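You operate a simulated robot arm through the tools that you are given. There is no shell and no other tool.

You run a simulated robot arm. Do the job below in one go: nothing can be reset, and whatever is moved stays where it is left.

JOB
Swap the spoked blue sheave for the one the line tag names; pin it.
Fine: the blue one goes on the bare peg; the keeper pin ends pushed in. Where these are worked on the way, their far stop is far enough and under half their travel is too little: keeper pin.

It is judged by the outcome, as a careful person would: the job done as asked, and still so three seconds after it is handed in. It fails if anything else is knocked over, pushed out of place, dropped, spilled or broken.

ROBOT AND FRAMES
A 6-joint arm with a two-finger parallel gripper, fixed in place. Base frame: the origin is at the foot of the arm, x ahead of it, y to its left, z up; the work surface is at about z = 76. Lengths are in cm, angles in degrees, forces in N, time in s.
With the tool pointing down near the work surface it reaches from about 26 to 68 cm from the base axis. Its first joint turns from -66.0 to 66.0 degrees. Payload 2.9 kg.
The tool frame sits at the grasp point between the pads (the TCP): z along the fingers, y along the line on which they close. The tips reach 3 cm beyond it. Largest opening 11 cm; finger width 2, thickness 1; the body of the gripper, 4.8 by 11.2 cm, starts 5.5 cm behind the TCP.
Orientation is that of the tool frame in the base frame, as [roll, pitch, yaw] about the fixed x, y, z axes, in that order (R = Rz(yaw) Ry(pitch) Rx(roll)). With the fingers straight down and closing along the base's y, the tool's x points along the base's -x, its y along +y and its z along -z.

CONTROLS
- The arm moves only by the tool step_arm. Its argument "steps" is a list of rows, each a list of 7 numbers: the shift along the tool's x, y, z in units of 40 mm (1.0 is 40 mm), then the turn, a rotation vector about the tool's x, y, z in units of 5 degrees (1.0 is 5 degrees), then the finger opening in cm, from 0 to 11. In form: [[dx, dy, dz, wx, wy, wz, hand], ...]. A call has 1 to 20 rows; each row shifts and turns the commanded pose from where the row before left it, along the tool's axes as they then stand. A call with a number of a shift or a turn outside -1 to 1 is refused whole. Rows are played at 5 a second. More than 5 cm and 8.6 degrees between two rows, or a gripper value outside its range, and nothing of the call is played. Where a pose cannot be reached the arm comes as near as it can. A force on the tool above 40 N (or 10 N above the force at the start of the call, whichever is more), or a blocked arm, ends the call early, and 0.2 s more pass. The fingers move at their own pace (about 10.8 cm/s each) and stop on an object; they squeeze with about 24 N. The grip force told is the motor's: it shows also when the fingers shut on nothing. Time passes only in rows, and 0.2 s behind the last, so rows that do not move let the fingers close. The reply holds the time, the measured pose of the TCP, the force on the tool along the base axes, the opening and the grip force, in the units named above and with some noise, with the torque about the TCP (base axes, N m) and any sound that the robot's microphone picked up.
- Cameras (640 x 400 px; columns grow to the right, rows downward): "scene" is fixed at [6.89, 41.85, 141.02]; the picture's right is [-0.82, -0.57, 0.00], its down [-0.22, 0.32, -0.92] and it looks along [0.53, -0.76, -0.38] (base axes); focal length 363 px, centre (320, 200). "wrist" rides on the gripper at [7.2, 1.7, -10.3] in the tool frame; the picture's right is [-0.23, 0.97, 0.00], its down [-0.76, -0.18, -0.62] and it looks along [-0.61, -0.14, 0.78] (tool axes); focal length 222 px, centre (320, 200). There is no depth. A picture from a camera that has moved, and an enlarged one, comes with that camera's place and axes in the base frame and with its lens. The place of the scene camera against the robot may be out by one fixed shift of up to 1.2 cm in any direction.
- camera(camera): a new picture of that camera. The clock stands still meanwhile.
- inspect(camera, box): a new picture of the part [left, top, right, bottom] of that camera's present view, enlarged. The clock stands still meanwhile.
- sign_off(): hands the job in; it is judged then, once.

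Places have to be worked out from the pictures, the camera data and where the tool is seen. Open the gripper and draw the arm clear of the work before you hand the job in, unless the task says otherwise.

The tools are called after ">>>" as a command line: name --pt "numbers of a row" for each row, then --argument value for the rest, lists and objects as JSON in quotes. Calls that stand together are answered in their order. step_arm: Moves the arm, as the interface text tells. Its arguments: {"type":"object","properties":{"steps":{"type":"array"}},"required":["steps"]} The other tools are called the same way: camera (camera) takes a picture; inspect (camera, box) takes an enlarged picture of a part of a camera's view; sign_off () hands the job in.

At the start:

```text
time: 0.0
eef_pos: [28.88, -24.9, 127.16]
tool_rot: [180.0, 0.0, 180.0]
contact_force: [-0.4, 0.0, -0.5]
wrist_torque: [-0.01, 0.02, -0.01]
finger_gap: 10.99
grip_force: 0.0
```

scene: 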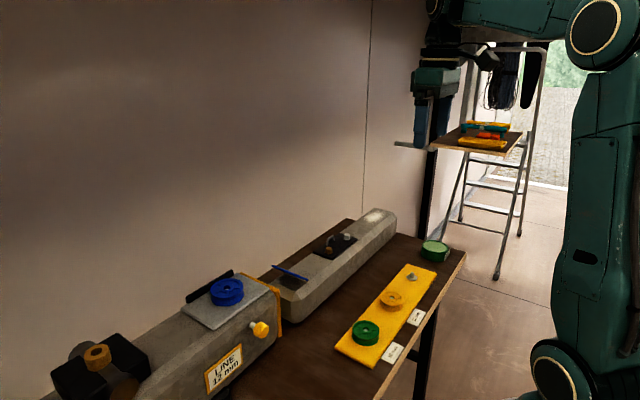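
wrist: 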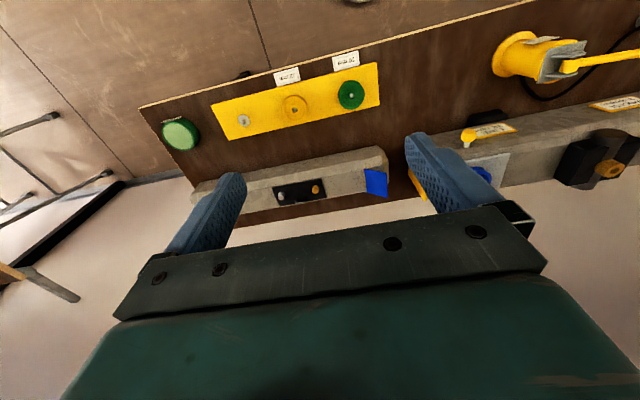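

The line tag seems to read "LINE 12 mm"; I take enlarged views of the tag, the sheaves, the labels and the pin before moving.

>>> inspect --camera "scene" --box '[160, 250, 320, 400]'

>>> inspect --camera "scene" --box '[320, 230, 480, 380]'

>>> inspect --camera "wrist" --box '[200, 40, 400, 150]'

>>> inspect --camera "wrist" --box '[440, 80, 640, 210]'

>>> inspect --camera "scene" --box '[250, 190, 410, 340]'

```text
2.67 times, centred on (240, 325) of scene
camera zoom: at [6.89, 41.85, 141.02], right [-0.82, -0.57, 0.0], down [-0.22, 0.32, -0.92], along [0.53, -0.76, -0.38], focal length 969 px, centre (533, -133)
```

zoom: 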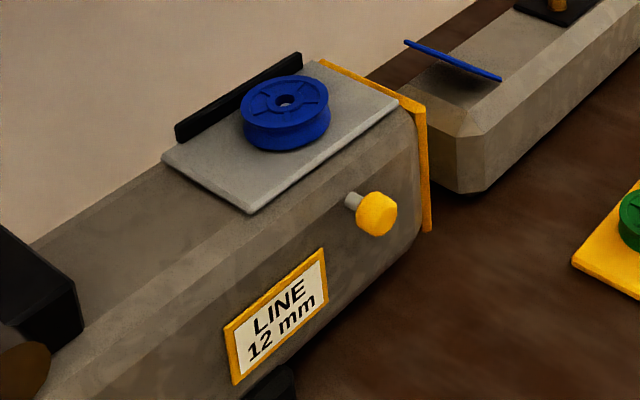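

```text
2.67 times, centred on (400, 305) of scene
camera zoom: at [6.89, 41.85, 141.02], right [-0.82, -0.57, 0.0], down [-0.22, 0.32, -0.92], along [0.53, -0.76, -0.38], focal length 969 px, centre (107, -80)
```

zoom: 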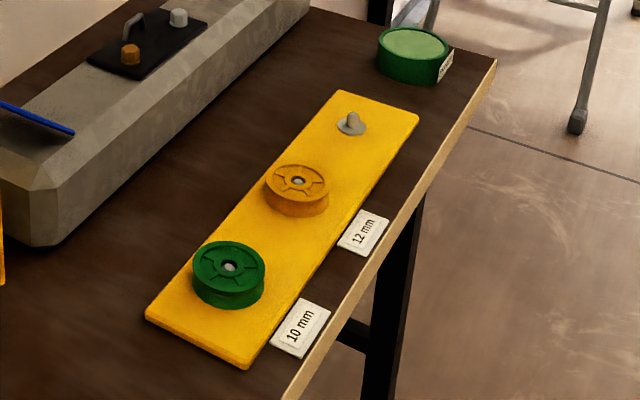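

```text
3.20 times, centred on (300, 95) of wrist
camera zoom: at [21.48, -23.44, 137.39], right [0.23, 0.97, 0.0], down [0.76, -0.18, 0.62], along [0.61, -0.14, -0.78], focal length 711 px, centre (384, 536)
```

zoom: 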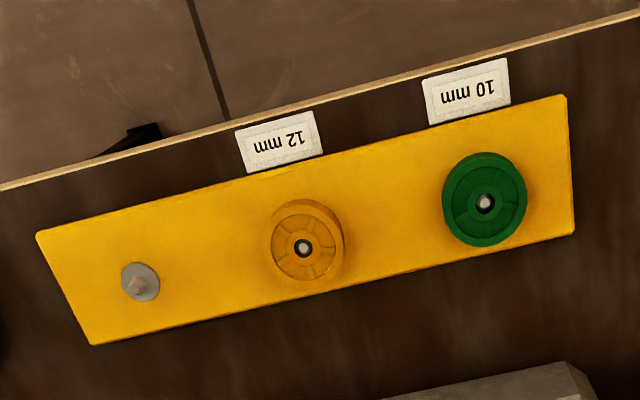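

```text
3.08 times, centred on (540, 145) of wrist
camera zoom: at [21.48, -23.44, 137.39], right [0.23, 0.97, 0.0], down [0.76, -0.18, 0.62], along [0.61, -0.14, -0.78], focal length 684 px, centre (-357, 369)
```

zoom: 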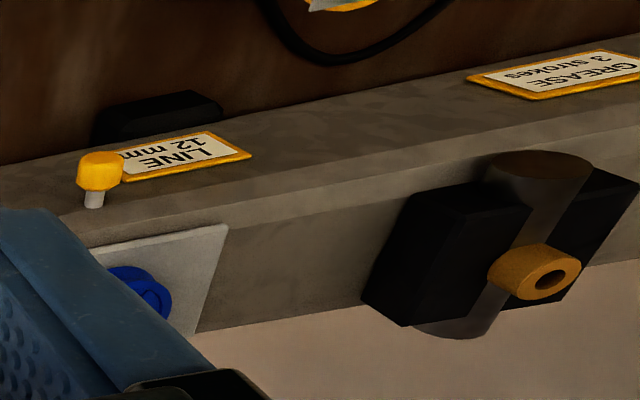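

```text
2.67 times, centred on (330, 265) of scene
camera zoom: at [6.89, 41.85, 141.02], right [-0.82, -0.57, 0.0], down [-0.22, 0.32, -0.92], along [0.53, -0.76, -0.38], focal length 969 px, centre (293, 27)
```

zoom: 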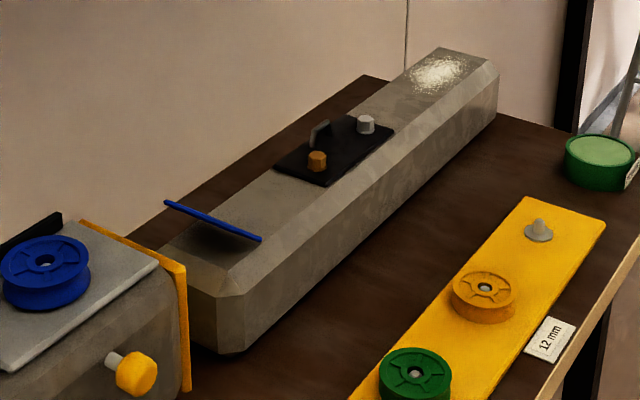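

The tag reads 12 mm and the amber sheave stands at the 12 mm label. I judge the bare peg at about (36.8, -48), amber (36.7, -33.6), green (36.8, -19.3), and the pin knob at about (47.5, 3, 91.7). I move the hand high over the machine to look at the blue sheave and the pin.

>>> step_arm --pt "-0.4 0.78 0.1 0 0 0 11" --pt "-0.4 0.78 0.1 0 0 0 11" --pt "-0.4 0.78 0.1 0 0 0 11" --pt "-0.4 0.78 0.1 0 0 0 11" --pt "-0.4 0.78 0.1 0 0 0 11" --pt "-0.4 0.78 0.1 0 0 0 11" --pt "-0.4 0.78 0.1 0 0 0 11" --pt "-0.4 0.78 0.1 0 0 0 11"

>>> camera --camera "wrist"

>>> camera --camera "scene"

```text
time: 1.8
eef_pos: [41.81, -0.01, 124.06]
tool_rot: [179.9, 0.0, -180.0]
contact_force: [0.0, -0.1, -0.6]
wrist_torque: [-0.01, 0.02, 0.01]
finger_gap: 11.01
grip_force: 0.0
```

```text
taken
camera wrist: at [34.34, 1.64, 134.26], right [0.23, 0.97, 0.0], down [0.76, -0.18, 0.62], along [0.61, -0.14, -0.78], focal length 222 px, centre (320, 200)
```

wrist: 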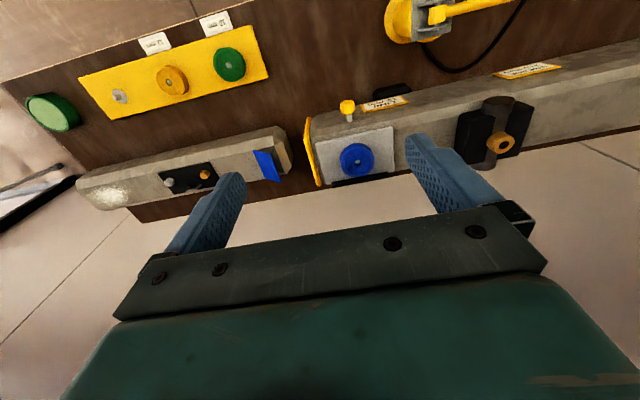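

```text
taken
```

scene: 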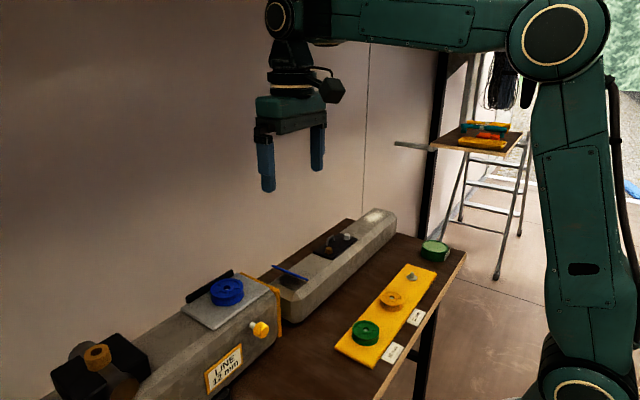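

I now see the blue sheave and pin from above; I enlarge the key parts to triangulate them.

>>> inspect --camera "wrist" --box '[295, 80, 425, 200]'

>>> inspect --camera "wrist" --box '[70, 0, 280, 130]'

>>> inspect --camera "scene" --box '[180, 260, 290, 350]'

>>> inspect --camera "wrist" --box '[150, 130, 300, 220]'

```text
3.33 times, centred on (360, 140) of wrist
camera zoom: at [34.34, 1.64, 134.26], right [0.23, 0.97, 0.0], down [0.76, -0.18, 0.62], along [0.61, -0.14, -0.78], focal length 740 px, centre (187, 400)
```

zoom: 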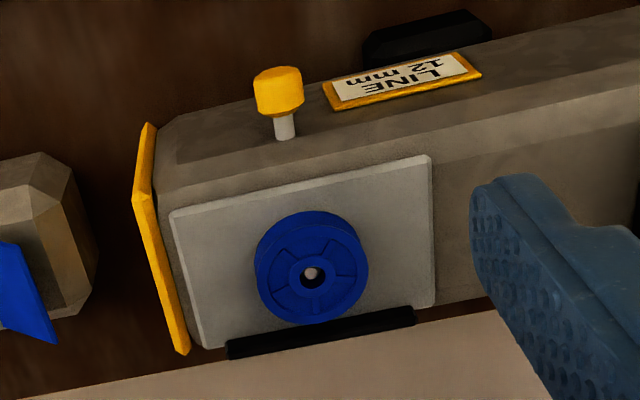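

```text
3.05 times, centred on (175, 65) of wrist
camera zoom: at [34.34, 1.64, 134.26], right [0.23, 0.97, 0.0], down [0.76, -0.18, 0.62], along [0.61, -0.14, -0.78], focal length 677 px, centre (762, 611)
```

zoom: 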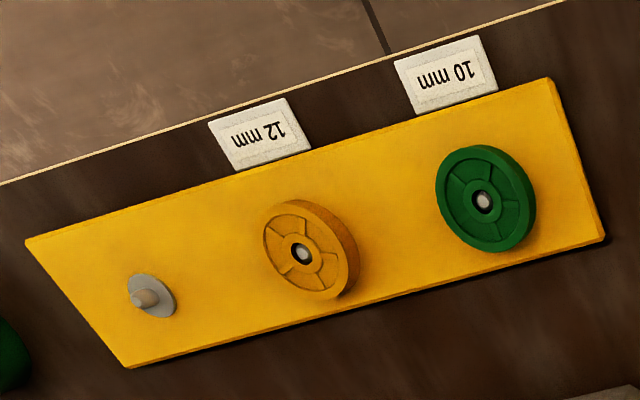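

```text
4.44 times, centred on (235, 305) of scene
camera zoom: at [6.89, 41.85, 141.02], right [-0.82, -0.57, 0.0], down [-0.22, 0.32, -0.92], along [0.53, -0.76, -0.38], focal length 1615 px, centre (698, -267)
```

zoom: 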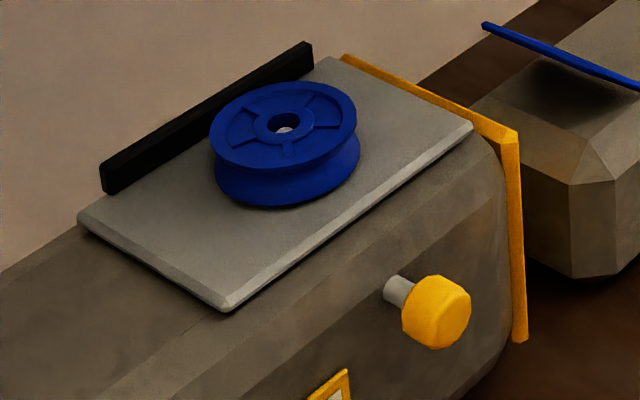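

```text
4.27 times, centred on (225, 175) of wrist
camera zoom: at [34.34, 1.64, 134.26], right [0.23, 0.97, 0.0], down [0.76, -0.18, 0.62], along [0.61, -0.14, -0.78], focal length 948 px, centre (725, 307)
```

zoom: 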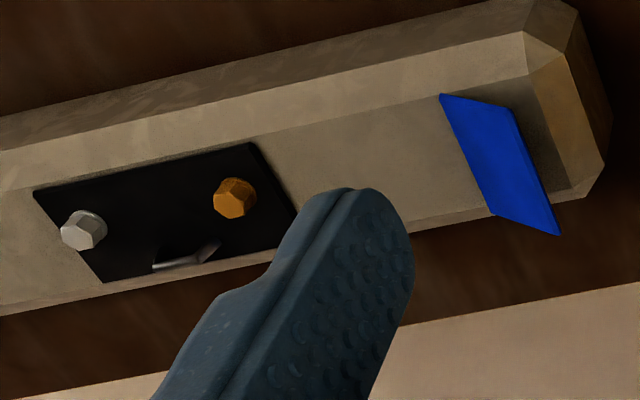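

The blue hub is at about (55.5, 3.7, 98) and the pin knob is at about (47.2, 3.5, 92.3), lying along x with a short bit of shank showing. I move down to well above the knob for a closer look.

>>> step_arm --pt "-0.27 0.175 0.8 0 0 0 7" --pt "-0.27 0.175 0.8 0 0 0 7" --pt "-0.27 0.175 0.8 0 0 0 7" --pt "-0.27 0.175 0.8 0 0 0 7" --pt "-0.27 0.175 0.8 0 0 0 7" --pt "0 0 0 0 0 0 7"

>>> camera --camera "wrist"

>>> camera --camera "scene"

```text
time: 3.2
eef_pos: [47.18, 3.44, 107.85]
tool_rot: [179.9, 0.0, -179.9]
contact_force: [-0.6, -1.5, 0.0]
wrist_torque: [-0.01, -0.02, 0.03]
finger_gap: 6.99
grip_force: 0.1
```

```text
taken
camera wrist: at [39.76, 5.04, 118.19], right [0.23, 0.97, 0.0], down [0.76, -0.18, 0.62], along [0.61, -0.14, -0.78], focal length 222 px, centre (320, 200)
```

wrist: 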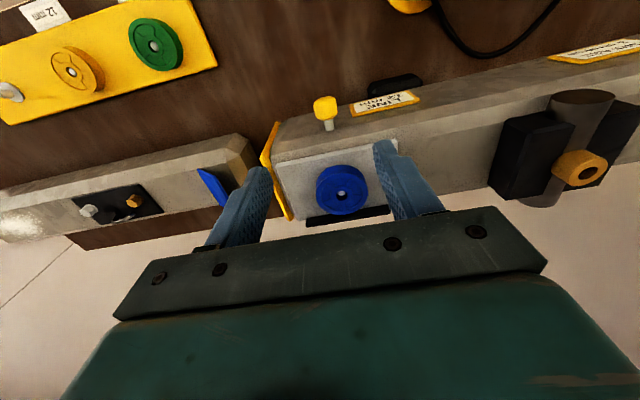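

```text
taken
```

scene: 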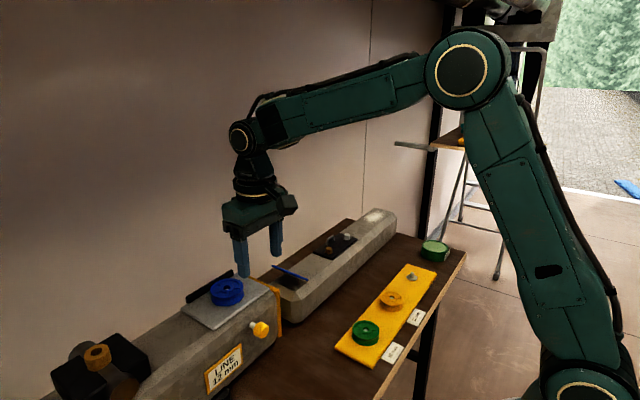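

>>> inspect --camera "wrist" --box '[260, 80, 420, 230]'

>>> inspect --camera "scene" --box '[180, 220, 300, 350]'

```text
2.67 times, centred on (340, 155) of wrist
camera zoom: at [39.76, 5.04, 118.19], right [0.23, 0.97, 0.0], down [0.76, -0.18, 0.62], along [0.61, -0.14, -0.78], focal length 592 px, centre (267, 320)
```

zoom: 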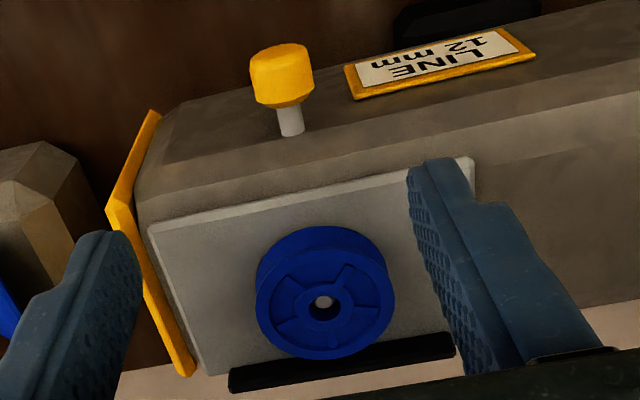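

```text
3.08 times, centred on (240, 285) of scene
camera zoom: at [6.89, 41.85, 141.02], right [-0.82, -0.57, 0.0], down [-0.22, 0.32, -0.92], along [0.53, -0.76, -0.38], focal length 1118 px, centre (566, -62)
```

zoom: 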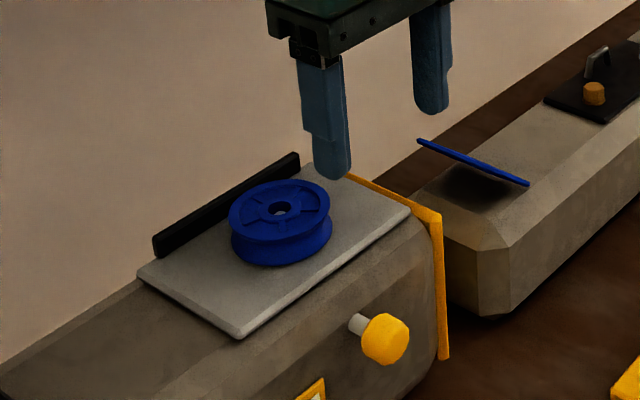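

Using the fingertips seen in the scene view I correct that camera's shift, giving the knob centre at about (47.9, 3.8, 90.4) and the blue hub at (56.6, 3.8, 96.5). I descend partway above the knob and check.

>>> step_arm --pt "-0.036 0.022 0.8 0 0 0 5.6" --pt "-0.036 0.022 0.8 0 0 0 5.6" --pt "-0.036 0.022 0.8 0 0 0 5.6" --pt "-0.036 0.022 0.8 0 0 0 5.6" --pt "0 0 0 0 0 0 5.6"

>>> camera --camera "wrist"

>>> inspect --camera "scene" --box '[180, 220, 300, 350]'

```text
time: 4.4
eef_pos: [47.67, 3.7, 95.1]
tool_rot: [-180.0, 0.0, -180.0]
contact_force: [-1.2, 0.3, -0.6]
wrist_torque: [0.03, -0.02, 0.02]
finger_gap: 5.6
grip_force: 0.2
```

```text
taken
camera wrist: at [40.34, 5.33, 105.38], right [0.23, 0.97, 0.0], down [0.76, -0.18, 0.62], along [0.61, -0.14, -0.78], focal length 222 px, centre (320, 200)
```

wrist: 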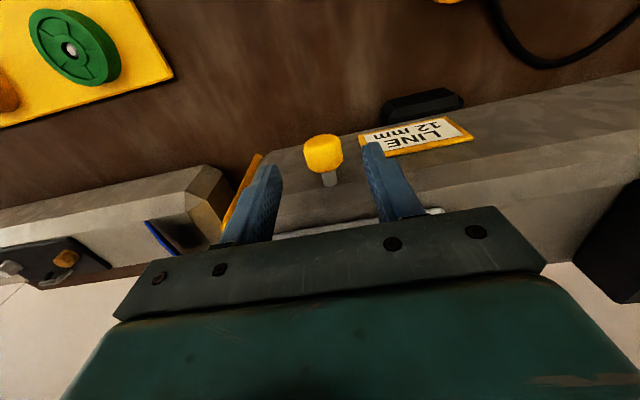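

```text
3.08 times, centred on (240, 285) of scene
camera zoom: at [6.89, 41.85, 141.02], right [-0.82, -0.57, 0.0], down [-0.22, 0.32, -0.92], along [0.53, -0.76, -0.38], focal length 1118 px, centre (566, -62)
```

zoom: 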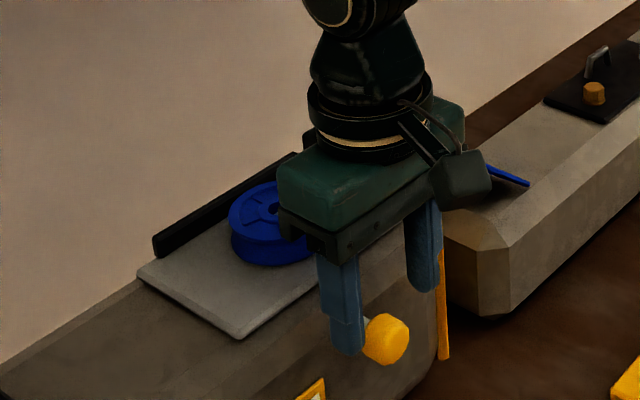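

The knob sits centred between the fingers at about (47.9, 3.8, 90.3). I lower 4.3 cm with the fingers astride it.

>>> step_arm --pt "-0.02 0.015 0.4 0 0 0 5.6" --pt "0 0 0.4 0 0 0 5.6" --pt "0 0 0.28 0 0 0 5.6" --pt "0 0 0 0 0 0 5.6"

>>> camera --camera "wrist"

>>> inspect --camera "scene" --box '[180, 240, 300, 360]'

```text
time: 5.4
eef_pos: [47.65, 3.99, 90.89]
tool_rot: [180.0, 0.0, 179.9]
contact_force: [0.3, -0.3, -0.6]
wrist_torque: [-0.02, 0.01, 0.04]
finger_gap: 5.62
grip_force: 0.1
```

```text
taken
camera wrist: at [40.29, 5.45, 101.05], right [0.23, 0.97, 0.0], down [0.76, -0.18, 0.62], along [0.61, -0.14, -0.78], focal length 222 px, centre (320, 200)
```

wrist: 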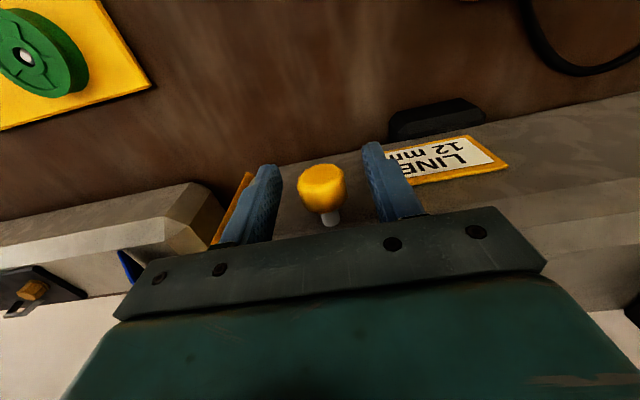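

```text
3.33 times, centred on (240, 300) of scene
camera zoom: at [6.89, 41.85, 141.02], right [-0.82, -0.57, 0.0], down [-0.22, 0.32, -0.92], along [0.53, -0.76, -0.38], focal length 1211 px, centre (587, -133)
```

zoom: 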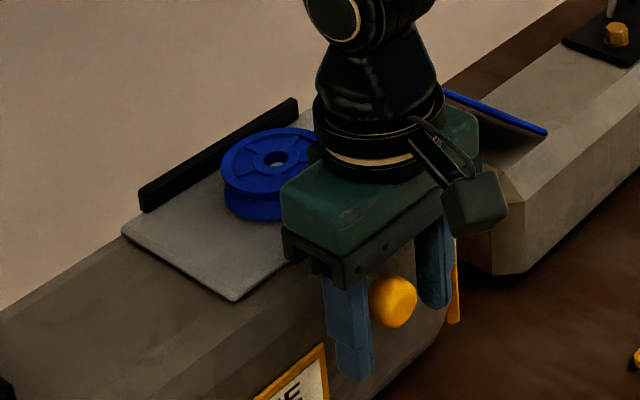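

The knob is centred between the pads. I close on it, holding position for a few rows.

>>> step_arm --pt "0 0 0 0 0 0 3.5" --pt "0 0 0 0 0 0 2.0" --pt "0 0 0 0 0 0 1.0" --pt "0 0 0 0 0 0 1.0"

>>> camera --camera "wrist"

```text
time: 6.4
eef_pos: [47.75, 4.02, 90.82]
tool_rot: [179.9, 0.0, -179.9]
contact_force: [1.2, 14.2, -3.7]
wrist_torque: [0.09, -0.15, -0.08]
finger_gap: 2.76
grip_force: 45.5
```

```text
taken
camera wrist: at [40.29, 5.54, 101.05], right [0.22, 0.97, 0.0], down [0.76, -0.18, 0.62], along [0.61, -0.14, -0.78], focal length 222 px, centre (320, 200)
```

wrist: 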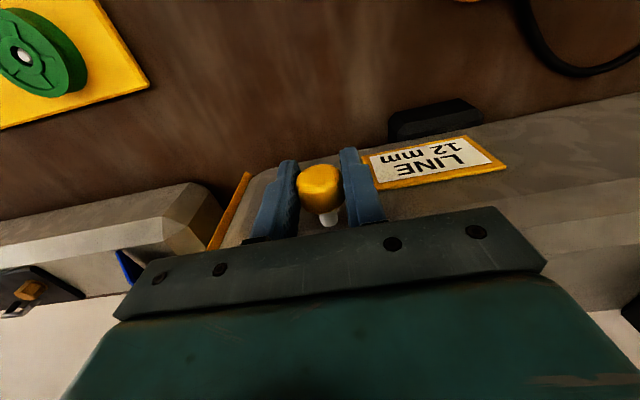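

Gripped with a gap of 2.76 cm, but a 14 N side force shows the hand is slightly off in y; I ease the hand +y to centre it before pulling.

>>> step_arm --pt "0 0.03 0 0 0 0 1.0" --pt "0 0 0 0 0 0 1.0"

```text
time: 7.0
eef_pos: [47.7, 3.95, 90.74]
tool_rot: [-179.9, 0.0, -179.9]
contact_force: [0.6, 8.0, -0.7]
wrist_torque: [0.05, 0.24, 0.25]
finger_gap: 2.75
grip_force: 45.1
```

The side force halves; I nudge a little more and start pulling the pin straight out (base -x) in small steps.

>>> step_arm --pt "0 0.03 0 0 0 0 1.0" --pt "0.06 0 0 0 0 0 1.0" --pt "0.06 0 0 0 0 0 1.0" --pt "0.06 0 0 0 0 0 1.0" --pt "0 0 0 0 0 0 1.0"

```text
time: 8.2
eef_pos: [47.06, 3.94, 90.86]
tool_rot: [-179.9, -0.1, 179.9]
contact_force: [1.9, -9.3, -0.3]
wrist_torque: [-0.11, 0.12, -0.02]
finger_gap: 2.72
grip_force: 45.0
```

The hand moved 0.7 cm outward with little resistance; I check whether the knob came along.

>>> inspect --camera "wrist" --box '[240, 130, 400, 240]'

>>> inspect --camera "scene" --box '[180, 240, 300, 360]'

```text
3.64 times, centred on (320, 185) of wrist
camera zoom: at [39.58, 5.62, 101.05], right [0.23, 0.97, 0.0], down [0.76, -0.18, 0.62], along [0.61, -0.14, -0.78], focal length 808 px, centre (320, 254)
```

zoom: 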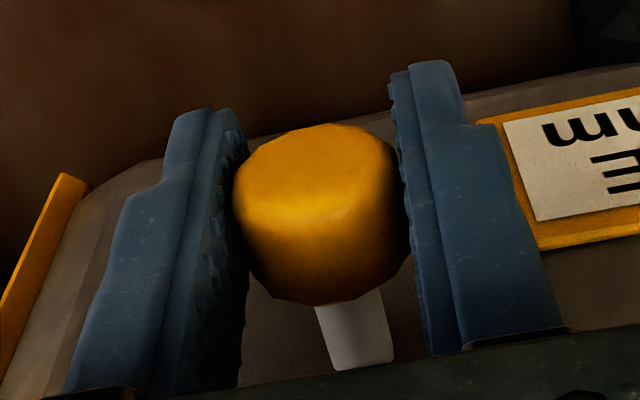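

```text
3.33 times, centred on (240, 300) of scene
camera zoom: at [6.9, 41.82, 141.02], right [-0.82, -0.57, 0.0], down [-0.22, 0.32, -0.92], along [0.53, -0.76, -0.38], focal length 1211 px, centre (587, -133)
```

zoom: 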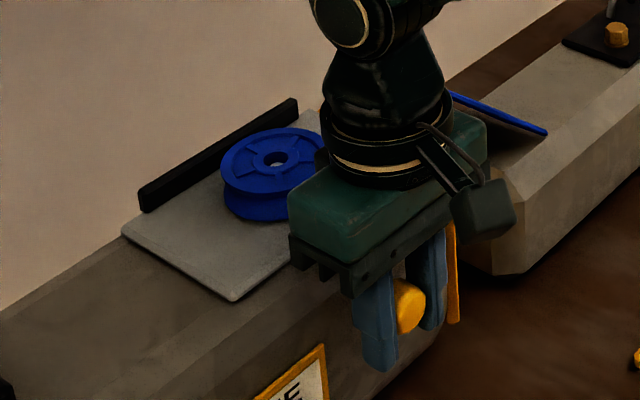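

The knob moves with the hand and the shank is longer, so the pin is coming out. I keep pulling in small steps, watching for the far stop.

>>> step_arm --pt "0.06 -0.015 0 0 0 0 1.0" --pt "0.06 0 0 0 0 0 1.0" --pt "0.06 0 0 0 0 0 1.0" --pt "0.06 0 0 0 0 0 1.0" --pt "0 0 0 0 0 0 1.0"

```text
time: 9.4
eef_pos: [46.22, 4.02, 90.93]
tool_rot: [180.0, 0.3, 180.0]
contact_force: [28.9, -10.7, -14.8]
wrist_torque: [-0.03, -0.06, 0.1]
finger_gap: 2.74
grip_force: 45.2
```

The pull force rose to 29 N at x = 46.2, about 1.5 cm out, which looks like the far stop. I look at it.

>>> inspect --camera "wrist" --box '[240, 130, 400, 240]'

>>> inspect --camera "scene" --box '[180, 240, 300, 360]'

```text
3.64 times, centred on (320, 185) of wrist
camera zoom: at [38.84, 5.58, 101.04], right [0.23, 0.97, 0.0], down [0.76, -0.18, 0.63], along [0.61, -0.14, -0.78], focal length 808 px, centre (320, 254)
```

zoom: 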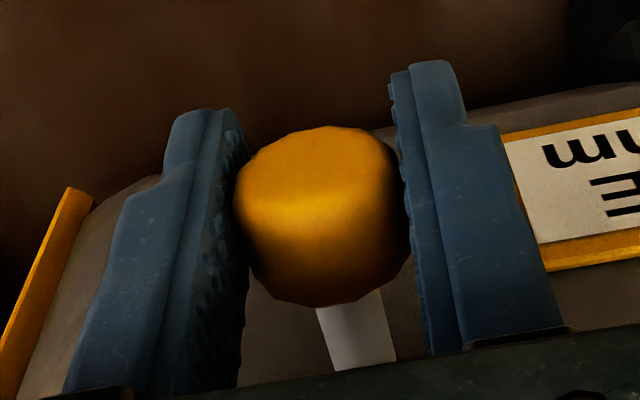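

```text
3.33 times, centred on (240, 300) of scene
camera zoom: at [6.98, 41.82, 141.02], right [-0.82, -0.57, 0.0], down [-0.22, 0.32, -0.92], along [0.53, -0.76, -0.39], focal length 1211 px, centre (587, -133)
```

zoom: 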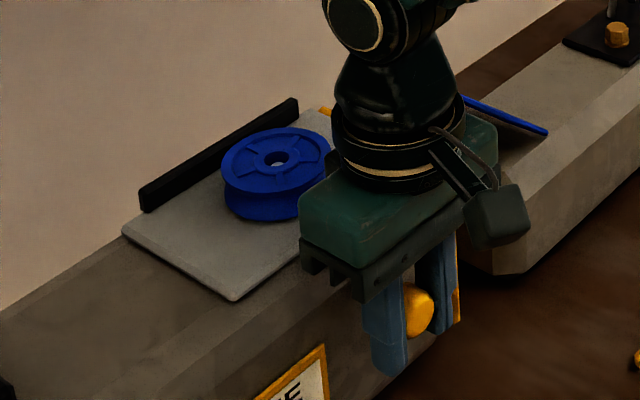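

One tiny further pull will tell the stop from friction.

>>> step_arm --pt "0.03 0 0 0 0 0 1.0" --pt "0 0 0 0 0 0 1.0"

```text
time: 10.0
eef_pos: [46.21, 4.05, 90.84]
tool_rot: [179.9, 0.6, 179.9]
contact_force: [29.3, -15.8, -7.6]
wrist_torque: [-0.01, 0.05, 0.07]
finger_gap: 2.74
grip_force: 45.6
```

The position stays at 46.2 while the force holds, so the pin is at its far stop after about 1.5 cm. I relax the pull, open the fingers and rise straight up.

>>> step_arm --pt "-0.06 0 0 0 0 0 1.0" --pt "0 0 0 0 0 0 3.0" --pt "0 0 0 0 0 0 5.6" --pt "0 0 0 0 0 0 5.6" --pt "0 0 -0.4 0 0 0 5.6" --pt "0 0 -0.6 0 0 0 5.6" --pt "0 0 -0.8 0 0 0 5.6" --pt "0 0 -0.8 0 0 0 5.6"

>>> camera --camera "wrist"

>>> inspect --camera "scene" --box '[180, 240, 300, 360]'

```text
time: 11.8
eef_pos: [46.11, 4.17, 101.17]
tool_rot: [-180.0, 0.0, -179.9]
contact_force: [0.8, -0.2, 0.2]
wrist_torque: [0.0, 0.0, 0.01]
finger_gap: 5.61
grip_force: 0.0
```

```text
taken
camera wrist: at [38.7, 5.68, 111.45], right [0.23, 0.97, 0.0], down [0.76, -0.18, 0.62], along [0.61, -0.14, -0.78], focal length 222 px, centre (320, 200)
```

wrist: 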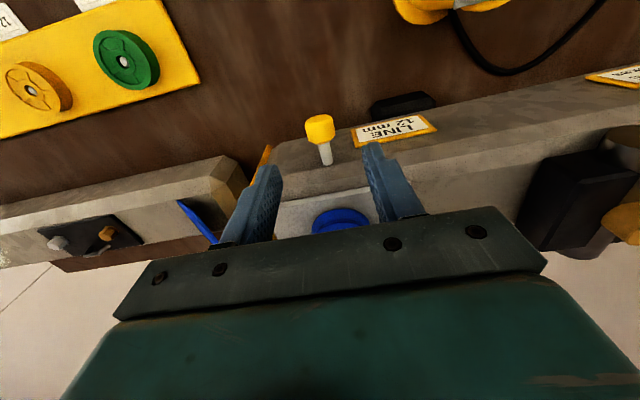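

```text
3.33 times, centred on (240, 300) of scene
camera zoom: at [6.88, 41.85, 141.02], right [-0.82, -0.57, 0.0], down [-0.22, 0.32, -0.92], along [0.53, -0.76, -0.38], focal length 1211 px, centre (587, -133)
```

zoom: 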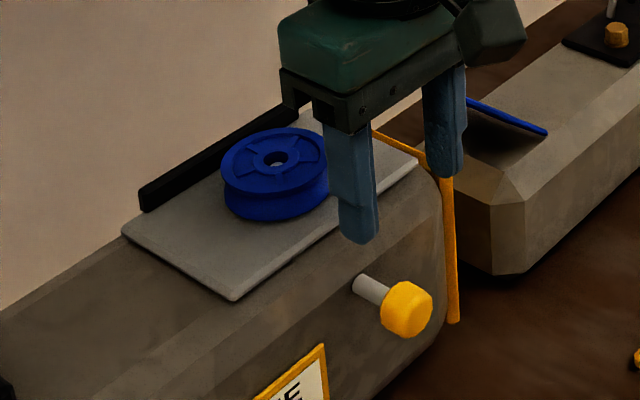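

The pin is out at its stop and stays there. Now I move over the blue sheave, high and open, to line up with its hub.

>>> step_arm --pt "-0.3 -0.02 -0.8 0 0 0 9" --pt "-0.6 0 -0.4 0 0 0 9" --pt "-0.6 0 0 0 0 0 9" --pt "-0.6 0 0 0 0 0 9" --pt "-0.5 0 0 0 0 0 9" --pt "0 0 0 0 0 0 9"

>>> camera --camera "wrist"

>>> inspect --camera "scene" --box '[170, 220, 300, 340]'

```text
time: 13.2
eef_pos: [56.74, 3.84, 106.05]
tool_rot: [-180.0, 0.0, 180.0]
contact_force: [0.3, -0.1, 0.8]
wrist_torque: [-0.03, 0.01, -0.02]
finger_gap: 8.98
grip_force: 0.0
```

```text
taken
camera wrist: at [49.22, 5.37, 116.29], right [0.23, 0.97, 0.0], down [0.76, -0.18, 0.62], along [0.61, -0.14, -0.78], focal length 222 px, centre (320, 200)
```

wrist: 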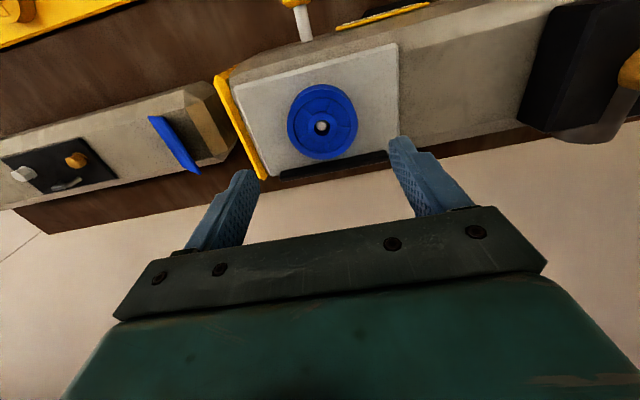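

```text
3.33 times, centred on (235, 280) of scene
camera zoom: at [6.89, 41.85, 141.02], right [-0.82, -0.57, 0.0], down [-0.22, 0.32, -0.92], along [0.53, -0.76, -0.38], focal length 1211 px, centre (603, -67)
```

zoom: 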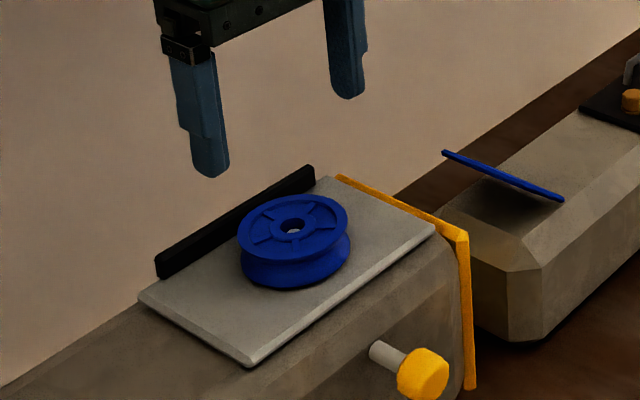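

>>> inspect --camera "wrist" --box '[210, 30, 430, 190]'

>>> inspect --camera "scene" --box '[195, 260, 275, 320]'

```text
2.50 times, centred on (320, 110) of wrist
camera zoom: at [49.22, 5.37, 116.29], right [0.23, 0.97, 0.0], down [0.76, -0.18, 0.62], along [0.61, -0.14, -0.78], focal length 555 px, centre (320, 425)
```

zoom: 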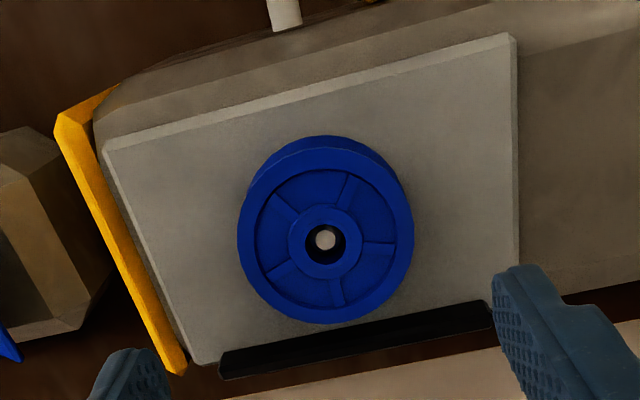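

```text
6.67 times, centred on (235, 290) of scene
camera zoom: at [6.89, 41.85, 141.02], right [-0.82, -0.57, 0.0], down [-0.22, 0.32, -0.92], along [0.53, -0.76, -0.38], focal length 2423 px, centre (887, -400)
```

zoom: 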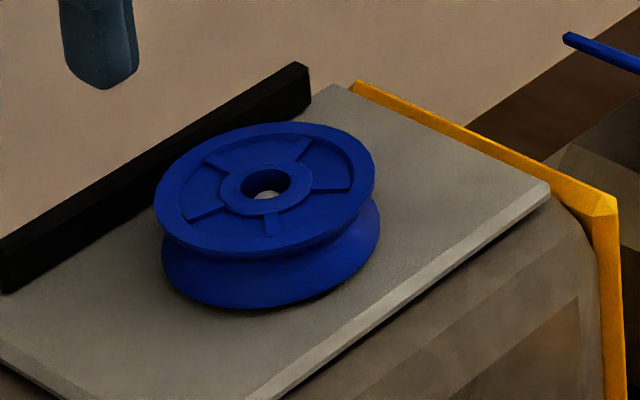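

The hub lies at about (56.5, 3.85, 96.2), 6.6 cm across and about 2 cm thick, with the plate at z ≈ 94.2. I lower to just above finger contact depth with the fingers 8 cm apart and check clearances.

>>> step_arm --pt "0.03 0.01 0.5 0 0 0 8.2" --pt "0.02 0.01 0.5 0 0 0 8.2" --pt "0 0 0.5 0 0 0 8.2" --pt "0 0 0.4 0 0 0 8.2" --pt "0 0 0 0 0 0 8.2"

>>> inspect --camera "wrist" --box '[210, 90, 430, 250]'

>>> inspect --camera "scene" --box '[175, 250, 285, 330]'

```text
time: 14.4
eef_pos: [56.42, 4.01, 98.31]
tool_rot: [-179.9, 0.0, 180.0]
contact_force: [0.5, 0.5, 0.7]
wrist_torque: [0.0, -0.01, -0.01]
finger_gap: 8.19
grip_force: 0.1
```

```text
2.50 times, centred on (320, 170) of wrist
camera zoom: at [49.04, 5.53, 108.63], right [0.23, 0.97, 0.0], down [0.76, -0.18, 0.62], along [0.61, -0.14, -0.78], focal length 555 px, centre (320, 275)
```

zoom: 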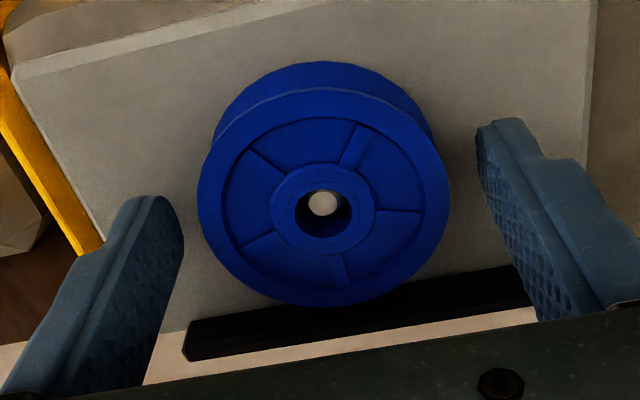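

```text
5.00 times, centred on (230, 290) of scene
camera zoom: at [6.89, 41.85, 141.02], right [-0.82, -0.57, 0.0], down [-0.22, 0.32, -0.92], along [0.53, -0.76, -0.38], focal length 1817 px, centre (770, -250)
```

zoom: 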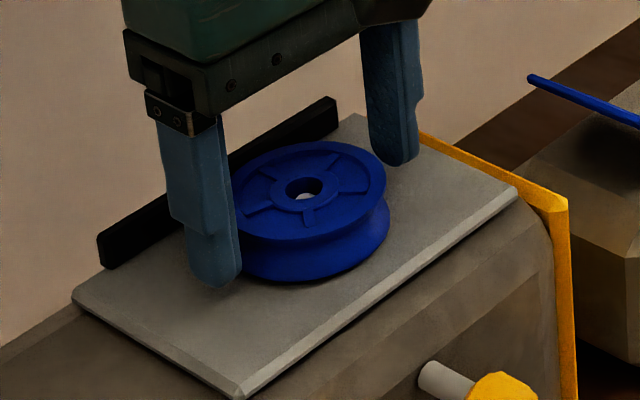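

The sheave is centred between the fingers (seen at about 56.4, 3.9) with the tips about 1 cm above the plate. I lower 0.7 cm and check the force for plate contact.

>>> step_arm --pt "0.01 0 0.1 0 0 0 8.2" --pt "0 0 0.075 0 0 0 8.2" --pt "0 0 0 0 0 0 8.2"

>>> inspect --camera "scene" --box '[195, 260, 275, 320]'

```text
time: 15.2
eef_pos: [56.39, 4.01, 97.7]
tool_rot: [179.9, 0.0, -180.0]
contact_force: [0.1, -0.5, 0.6]
wrist_torque: [-0.03, -0.01, -0.02]
finger_gap: 8.2
grip_force: 0.1
```

```text
6.67 times, centred on (235, 290) of scene
camera zoom: at [6.89, 41.85, 141.02], right [-0.82, -0.57, 0.0], down [-0.22, 0.32, -0.92], along [0.53, -0.76, -0.38], focal length 2423 px, centre (887, -400)
```

zoom: 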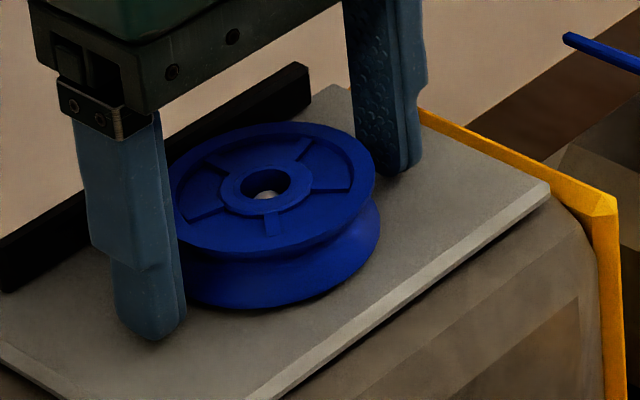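

No contact yet at tip z ≈ 94.7. I go down another 0.2 cm and watch the vertical force.

>>> step_arm --pt "0 0 0.025 0 0 0 8.2" --pt "0 0 0.025 0 0 0 8.2" --pt "0 0 0 0 0 0 8.2"

```text
time: 16.0
eef_pos: [56.42, 4.08, 97.43]
tool_rot: [180.0, 0.0, -180.0]
contact_force: [-0.1, 0.6, 0.2]
wrist_torque: [-0.02, -0.02, -0.01]
finger_gap: 8.19
grip_force: 0.0
```

Still free. One more small step down, then I'll grip.

>>> step_arm --pt "0 0 0.025 0 0 0 8.2" --pt "0 0 0.02 0 0 0 8.2" --pt "0 0 0 0 0 0 8.2"

>>> inspect --camera "scene" --box '[195, 260, 275, 320]'

```text
time: 16.8
eef_pos: [56.28, 4.11, 97.35]
tool_rot: [-179.9, 0.0, -179.9]
contact_force: [-1.0, 0.3, 0.0]
wrist_torque: [0.01, -0.02, 0.01]
finger_gap: 8.21
grip_force: 0.0
```

```text
6.67 times, centred on (235, 290) of scene
camera zoom: at [6.89, 41.85, 141.02], right [-0.82, -0.57, 0.0], down [-0.22, 0.32, -0.92], along [0.53, -0.76, -0.38], focal length 2423 px, centre (887, -400)
```

zoom: 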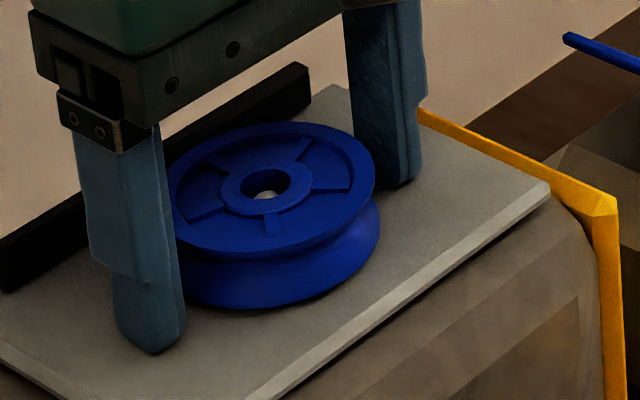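

The tips are level with the lower flange. I close on the sheave.

>>> step_arm --pt "0 0 0 0 0 0 7.2" --pt "0 0 0 0 0 0 6.6" --pt "0 0 0 0 0 0 5.5" --pt "0 0 0 0 0 0 5.5"

>>> inspect --camera "wrist" --box '[210, 90, 430, 250]'

```text
time: 17.8
eef_pos: [56.27, 3.96, 97.34]
tool_rot: [180.0, 0.0, 179.9]
contact_force: [0.1, -0.2, -0.8]
wrist_torque: [0.01, 0.01, -0.02]
finger_gap: 6.95
grip_force: 24.0
```

```text
2.50 times, centred on (320, 170) of wrist
camera zoom: at [48.9, 5.66, 107.58], right [0.23, 0.97, 0.0], down [0.76, -0.18, 0.62], along [0.61, -0.14, -0.78], focal length 555 px, centre (320, 275)
```

zoom: 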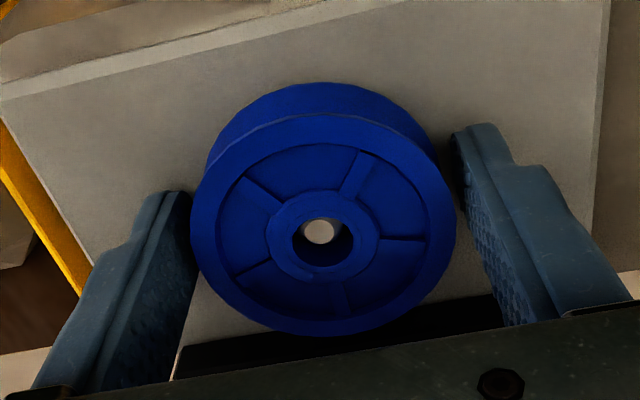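

Gripped with a 6.95 cm gap and the sheave centred on the hand. I lift a little and check that it comes free.

>>> step_arm --pt "0 0 -0.05 0 0 0 5.5" --pt "0 0 -0.1 0 0 0 5.5" --pt "0 0 -0.1 0 0 0 5.5" --pt "0 0 0 0 0 0 5.5"

>>> inspect --camera "scene" --box '[195, 250, 275, 310]'

```text
time: 18.8
eef_pos: [56.27, 4.02, 98.39]
tool_rot: [-180.0, 0.0, -180.0]
contact_force: [0.0, 0.0, -0.9]
wrist_torque: [-0.02, -0.03, -0.02]
finger_gap: 6.94
grip_force: 23.6
```

```text
6.67 times, centred on (235, 280) of scene
camera zoom: at [6.89, 41.85, 141.02], right [-0.82, -0.57, 0.0], down [-0.22, 0.32, -0.92], along [0.53, -0.76, -0.38], focal length 2423 px, centre (887, -333)
```

zoom: 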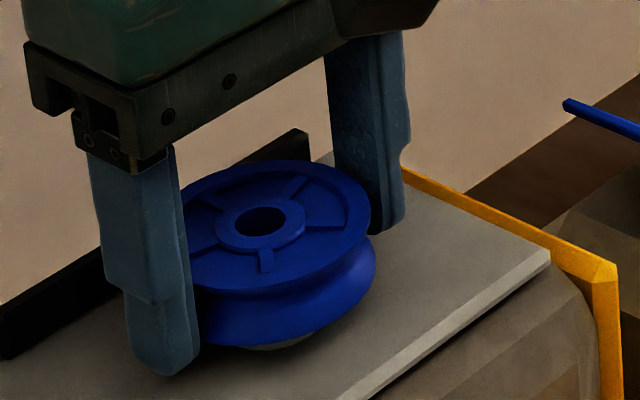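

The blue sheave is off its axle and held level. I raise it well clear and carry it toward the bare peg, stopping high to check.

>>> step_arm --pt "0 0 -0.4 0 0 0 5.5" --pt "0 0 -0.7 0 0 0 5.5" --pt "0 0 -0.7 0 0 0 5.5" --pt "0 0 -0.4 0 0 0 5.5" --pt "0.2 -0.4 0 0 0 0 5.5" --pt "0.34 -0.8 0 0 0 0 5.5" --pt "0.34 -0.9 0 0 0 0 5.5" --pt "0.34 -0.9 0 0 0 0 5.5" --pt "0.34 -0.9 0 0 0 0 5.5" --pt "0.34 -0.9 0 0 0 0 5.5" --pt "0.34 -0.9 0 0 0 0 5.5" --pt "0.34 -0.9 0 0 0 0 5.5" --pt "0.34 -0.9 0 0 0 0 5.5" --pt "0.34 -0.9 0 0 0 0 5.5" --pt "0.34 -0.9 0 0 0 0 5.5" --pt "0.34 -0.9 0 0 0 0 5.5" --pt "0.34 -0.9 0 0 0 0 5.5" --pt "0.34 -0.8 0 0 0 0 5.5" --pt "0.2 -0.4 0 0 0 0 5.5" --pt "0 0 0 0 0 0 5.5"

>>> camera --camera "wrist"

>>> camera --camera "scene"

```text
time: 23.0
eef_pos: [36.97, -45.3, 107.03]
tool_rot: [180.0, -0.1, 180.0]
contact_force: [0.3, 0.9, -1.2]
wrist_torque: [-0.05, 0.03, 0.0]
finger_gap: 6.95
grip_force: 23.5
```

```text
taken
camera wrist: at [29.64, -43.74, 117.34], right [0.23, 0.97, 0.0], down [0.76, -0.18, 0.62], along [0.61, -0.14, -0.78], focal length 222 px, centre (320, 200)
```

wrist: 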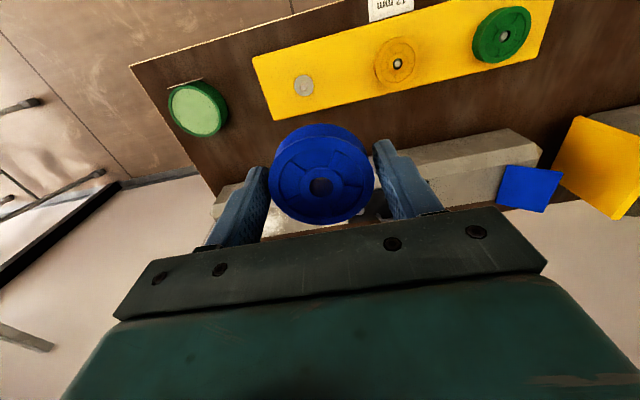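

```text
taken
```

scene: 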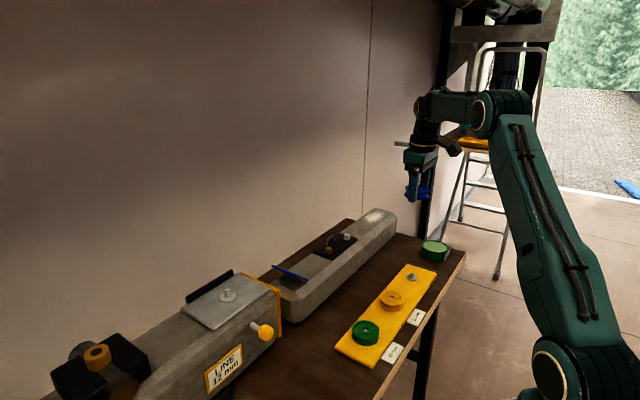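

The sheave is held over the board's far end. I enlarge both views to fix the bare peg and the freed axle.

>>> inspect --camera "wrist" --box '[240, 20, 440, 140]'

>>> inspect --camera "scene" --box '[180, 260, 290, 350]'

>>> inspect --camera "scene" --box '[340, 220, 460, 310]'

>>> inspect --camera "wrist" --box '[240, 100, 420, 240]'

```text
3.20 times, centred on (340, 80) of wrist
camera zoom: at [29.64, -43.74, 117.34], right [0.23, 0.97, 0.0], down [0.76, -0.18, 0.62], along [0.61, -0.14, -0.78], focal length 711 px, centre (256, 584)
```

zoom: 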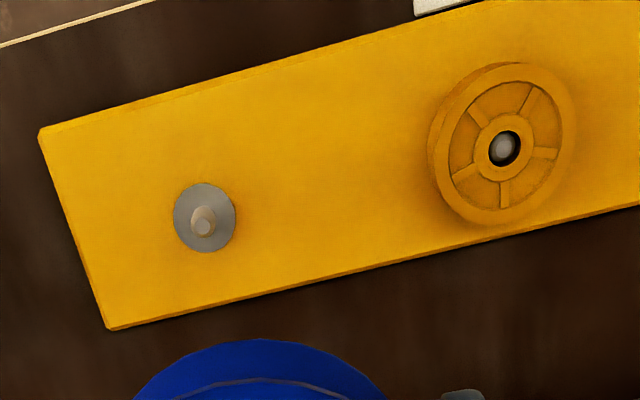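

```text
4.44 times, centred on (235, 305) of scene
camera zoom: at [6.89, 41.85, 141.02], right [-0.82, -0.57, 0.0], down [-0.22, 0.32, -0.92], along [0.53, -0.76, -0.38], focal length 1615 px, centre (698, -267)
```

zoom: 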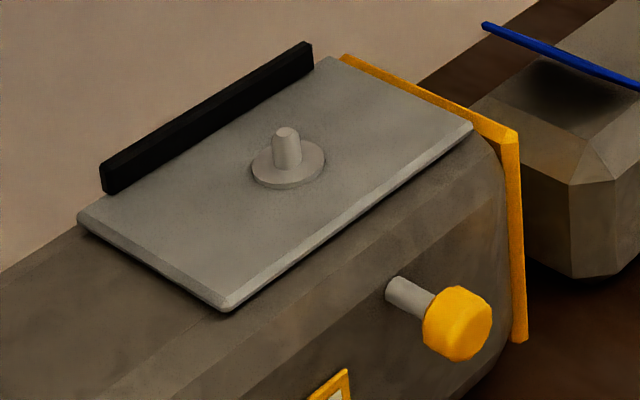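

```text
4.44 times, centred on (400, 265) of scene
camera zoom: at [6.89, 41.85, 141.02], right [-0.82, -0.57, 0.0], down [-0.22, 0.32, -0.92], along [0.53, -0.76, -0.38], focal length 1615 px, centre (-36, -89)
```

zoom: 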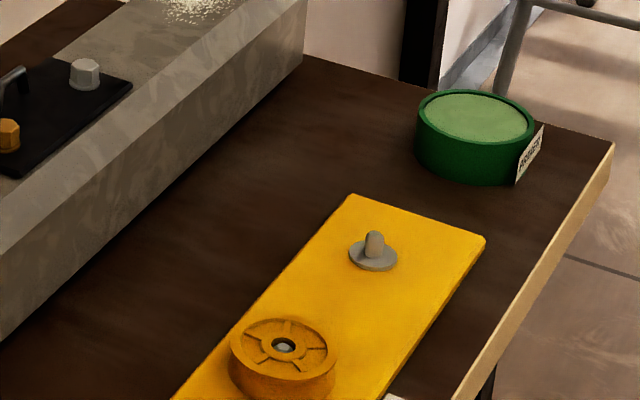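

```text
2.86 times, centred on (330, 170) of wrist
camera zoom: at [29.64, -43.74, 117.34], right [0.23, 0.97, 0.0], down [0.76, -0.18, 0.62], along [0.61, -0.14, -0.78], focal length 635 px, centre (291, 286)
```

zoom: 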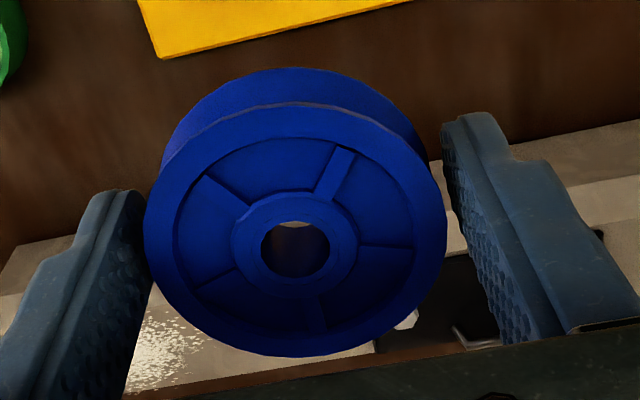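

I judge the bare peg at (36.9, -48.15), flange top z ≈ 77.5, tip z ≈ 79.3, and the held bore sits about 7.9 ahead and 1.8 right of the wrist camera. I shift to bring the bore over the peg and descend partway for a closer look.

>>> step_arm --pt "0.031 -0.13 0.7 0 0 0 5.5" --pt "0.031 -0.13 0.7 0 0 0 5.5" --pt "0.031 -0.13 0.7 0 0 0 5.5" --pt "0.031 -0.13 0.7 0 0 0 5.5" --pt "0.031 -0.13 0.7 0 0 0 5.5" --pt "0 0 0 0 0 0 5.5"

>>> camera --camera "wrist"

>>> inspect --camera "scene" --box '[340, 180, 480, 300]'

```text
time: 24.4
eef_pos: [36.42, -47.94, 93.19]
tool_rot: [180.0, 0.0, 180.0]
contact_force: [-0.1, 0.2, -0.1]
wrist_torque: [0.0, 0.02, -0.02]
finger_gap: 6.95
grip_force: 24.2
```

```text
taken
camera wrist: at [29.04, -46.32, 103.38], right [0.23, 0.97, 0.0], down [0.76, -0.18, 0.62], along [0.61, -0.14, -0.78], focal length 222 px, centre (320, 200)
```

wrist: 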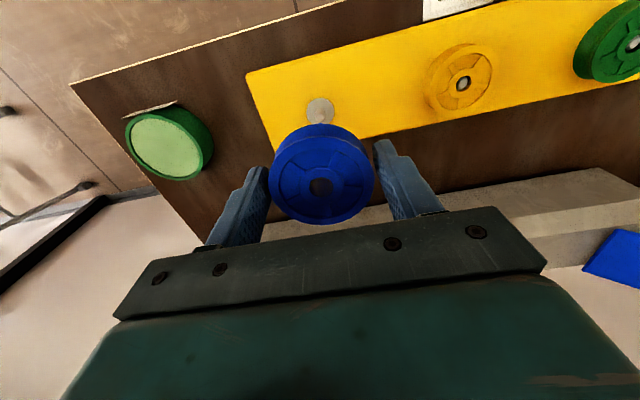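

```text
3.33 times, centred on (410, 240) of scene
camera zoom: at [6.89, 41.85, 141.02], right [-0.82, -0.57, 0.0], down [-0.22, 0.32, -0.92], along [0.53, -0.76, -0.38], focal length 1211 px, centre (20, 67)
```

zoom: 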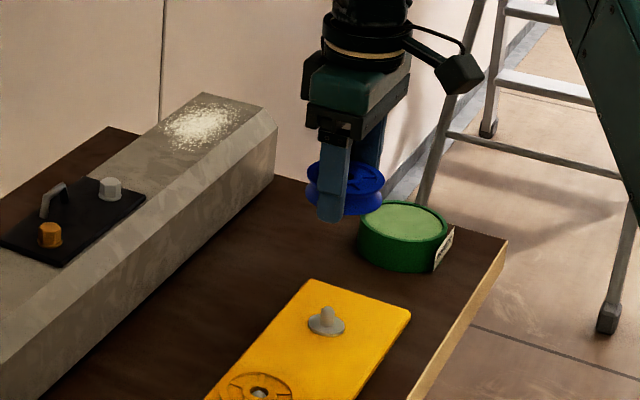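

>>> inspect --camera "wrist" --box '[240, 70, 420, 240]'

```text
2.35 times, centred on (330, 155) of wrist
camera zoom: at [29.04, -46.32, 103.38], right [0.23, 0.97, 0.0], down [0.76, -0.18, 0.62], along [0.61, -0.14, -0.78], focal length 523 px, centre (296, 306)
```

zoom: 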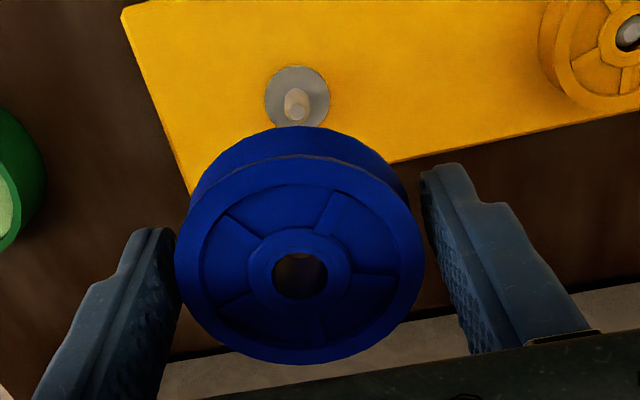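

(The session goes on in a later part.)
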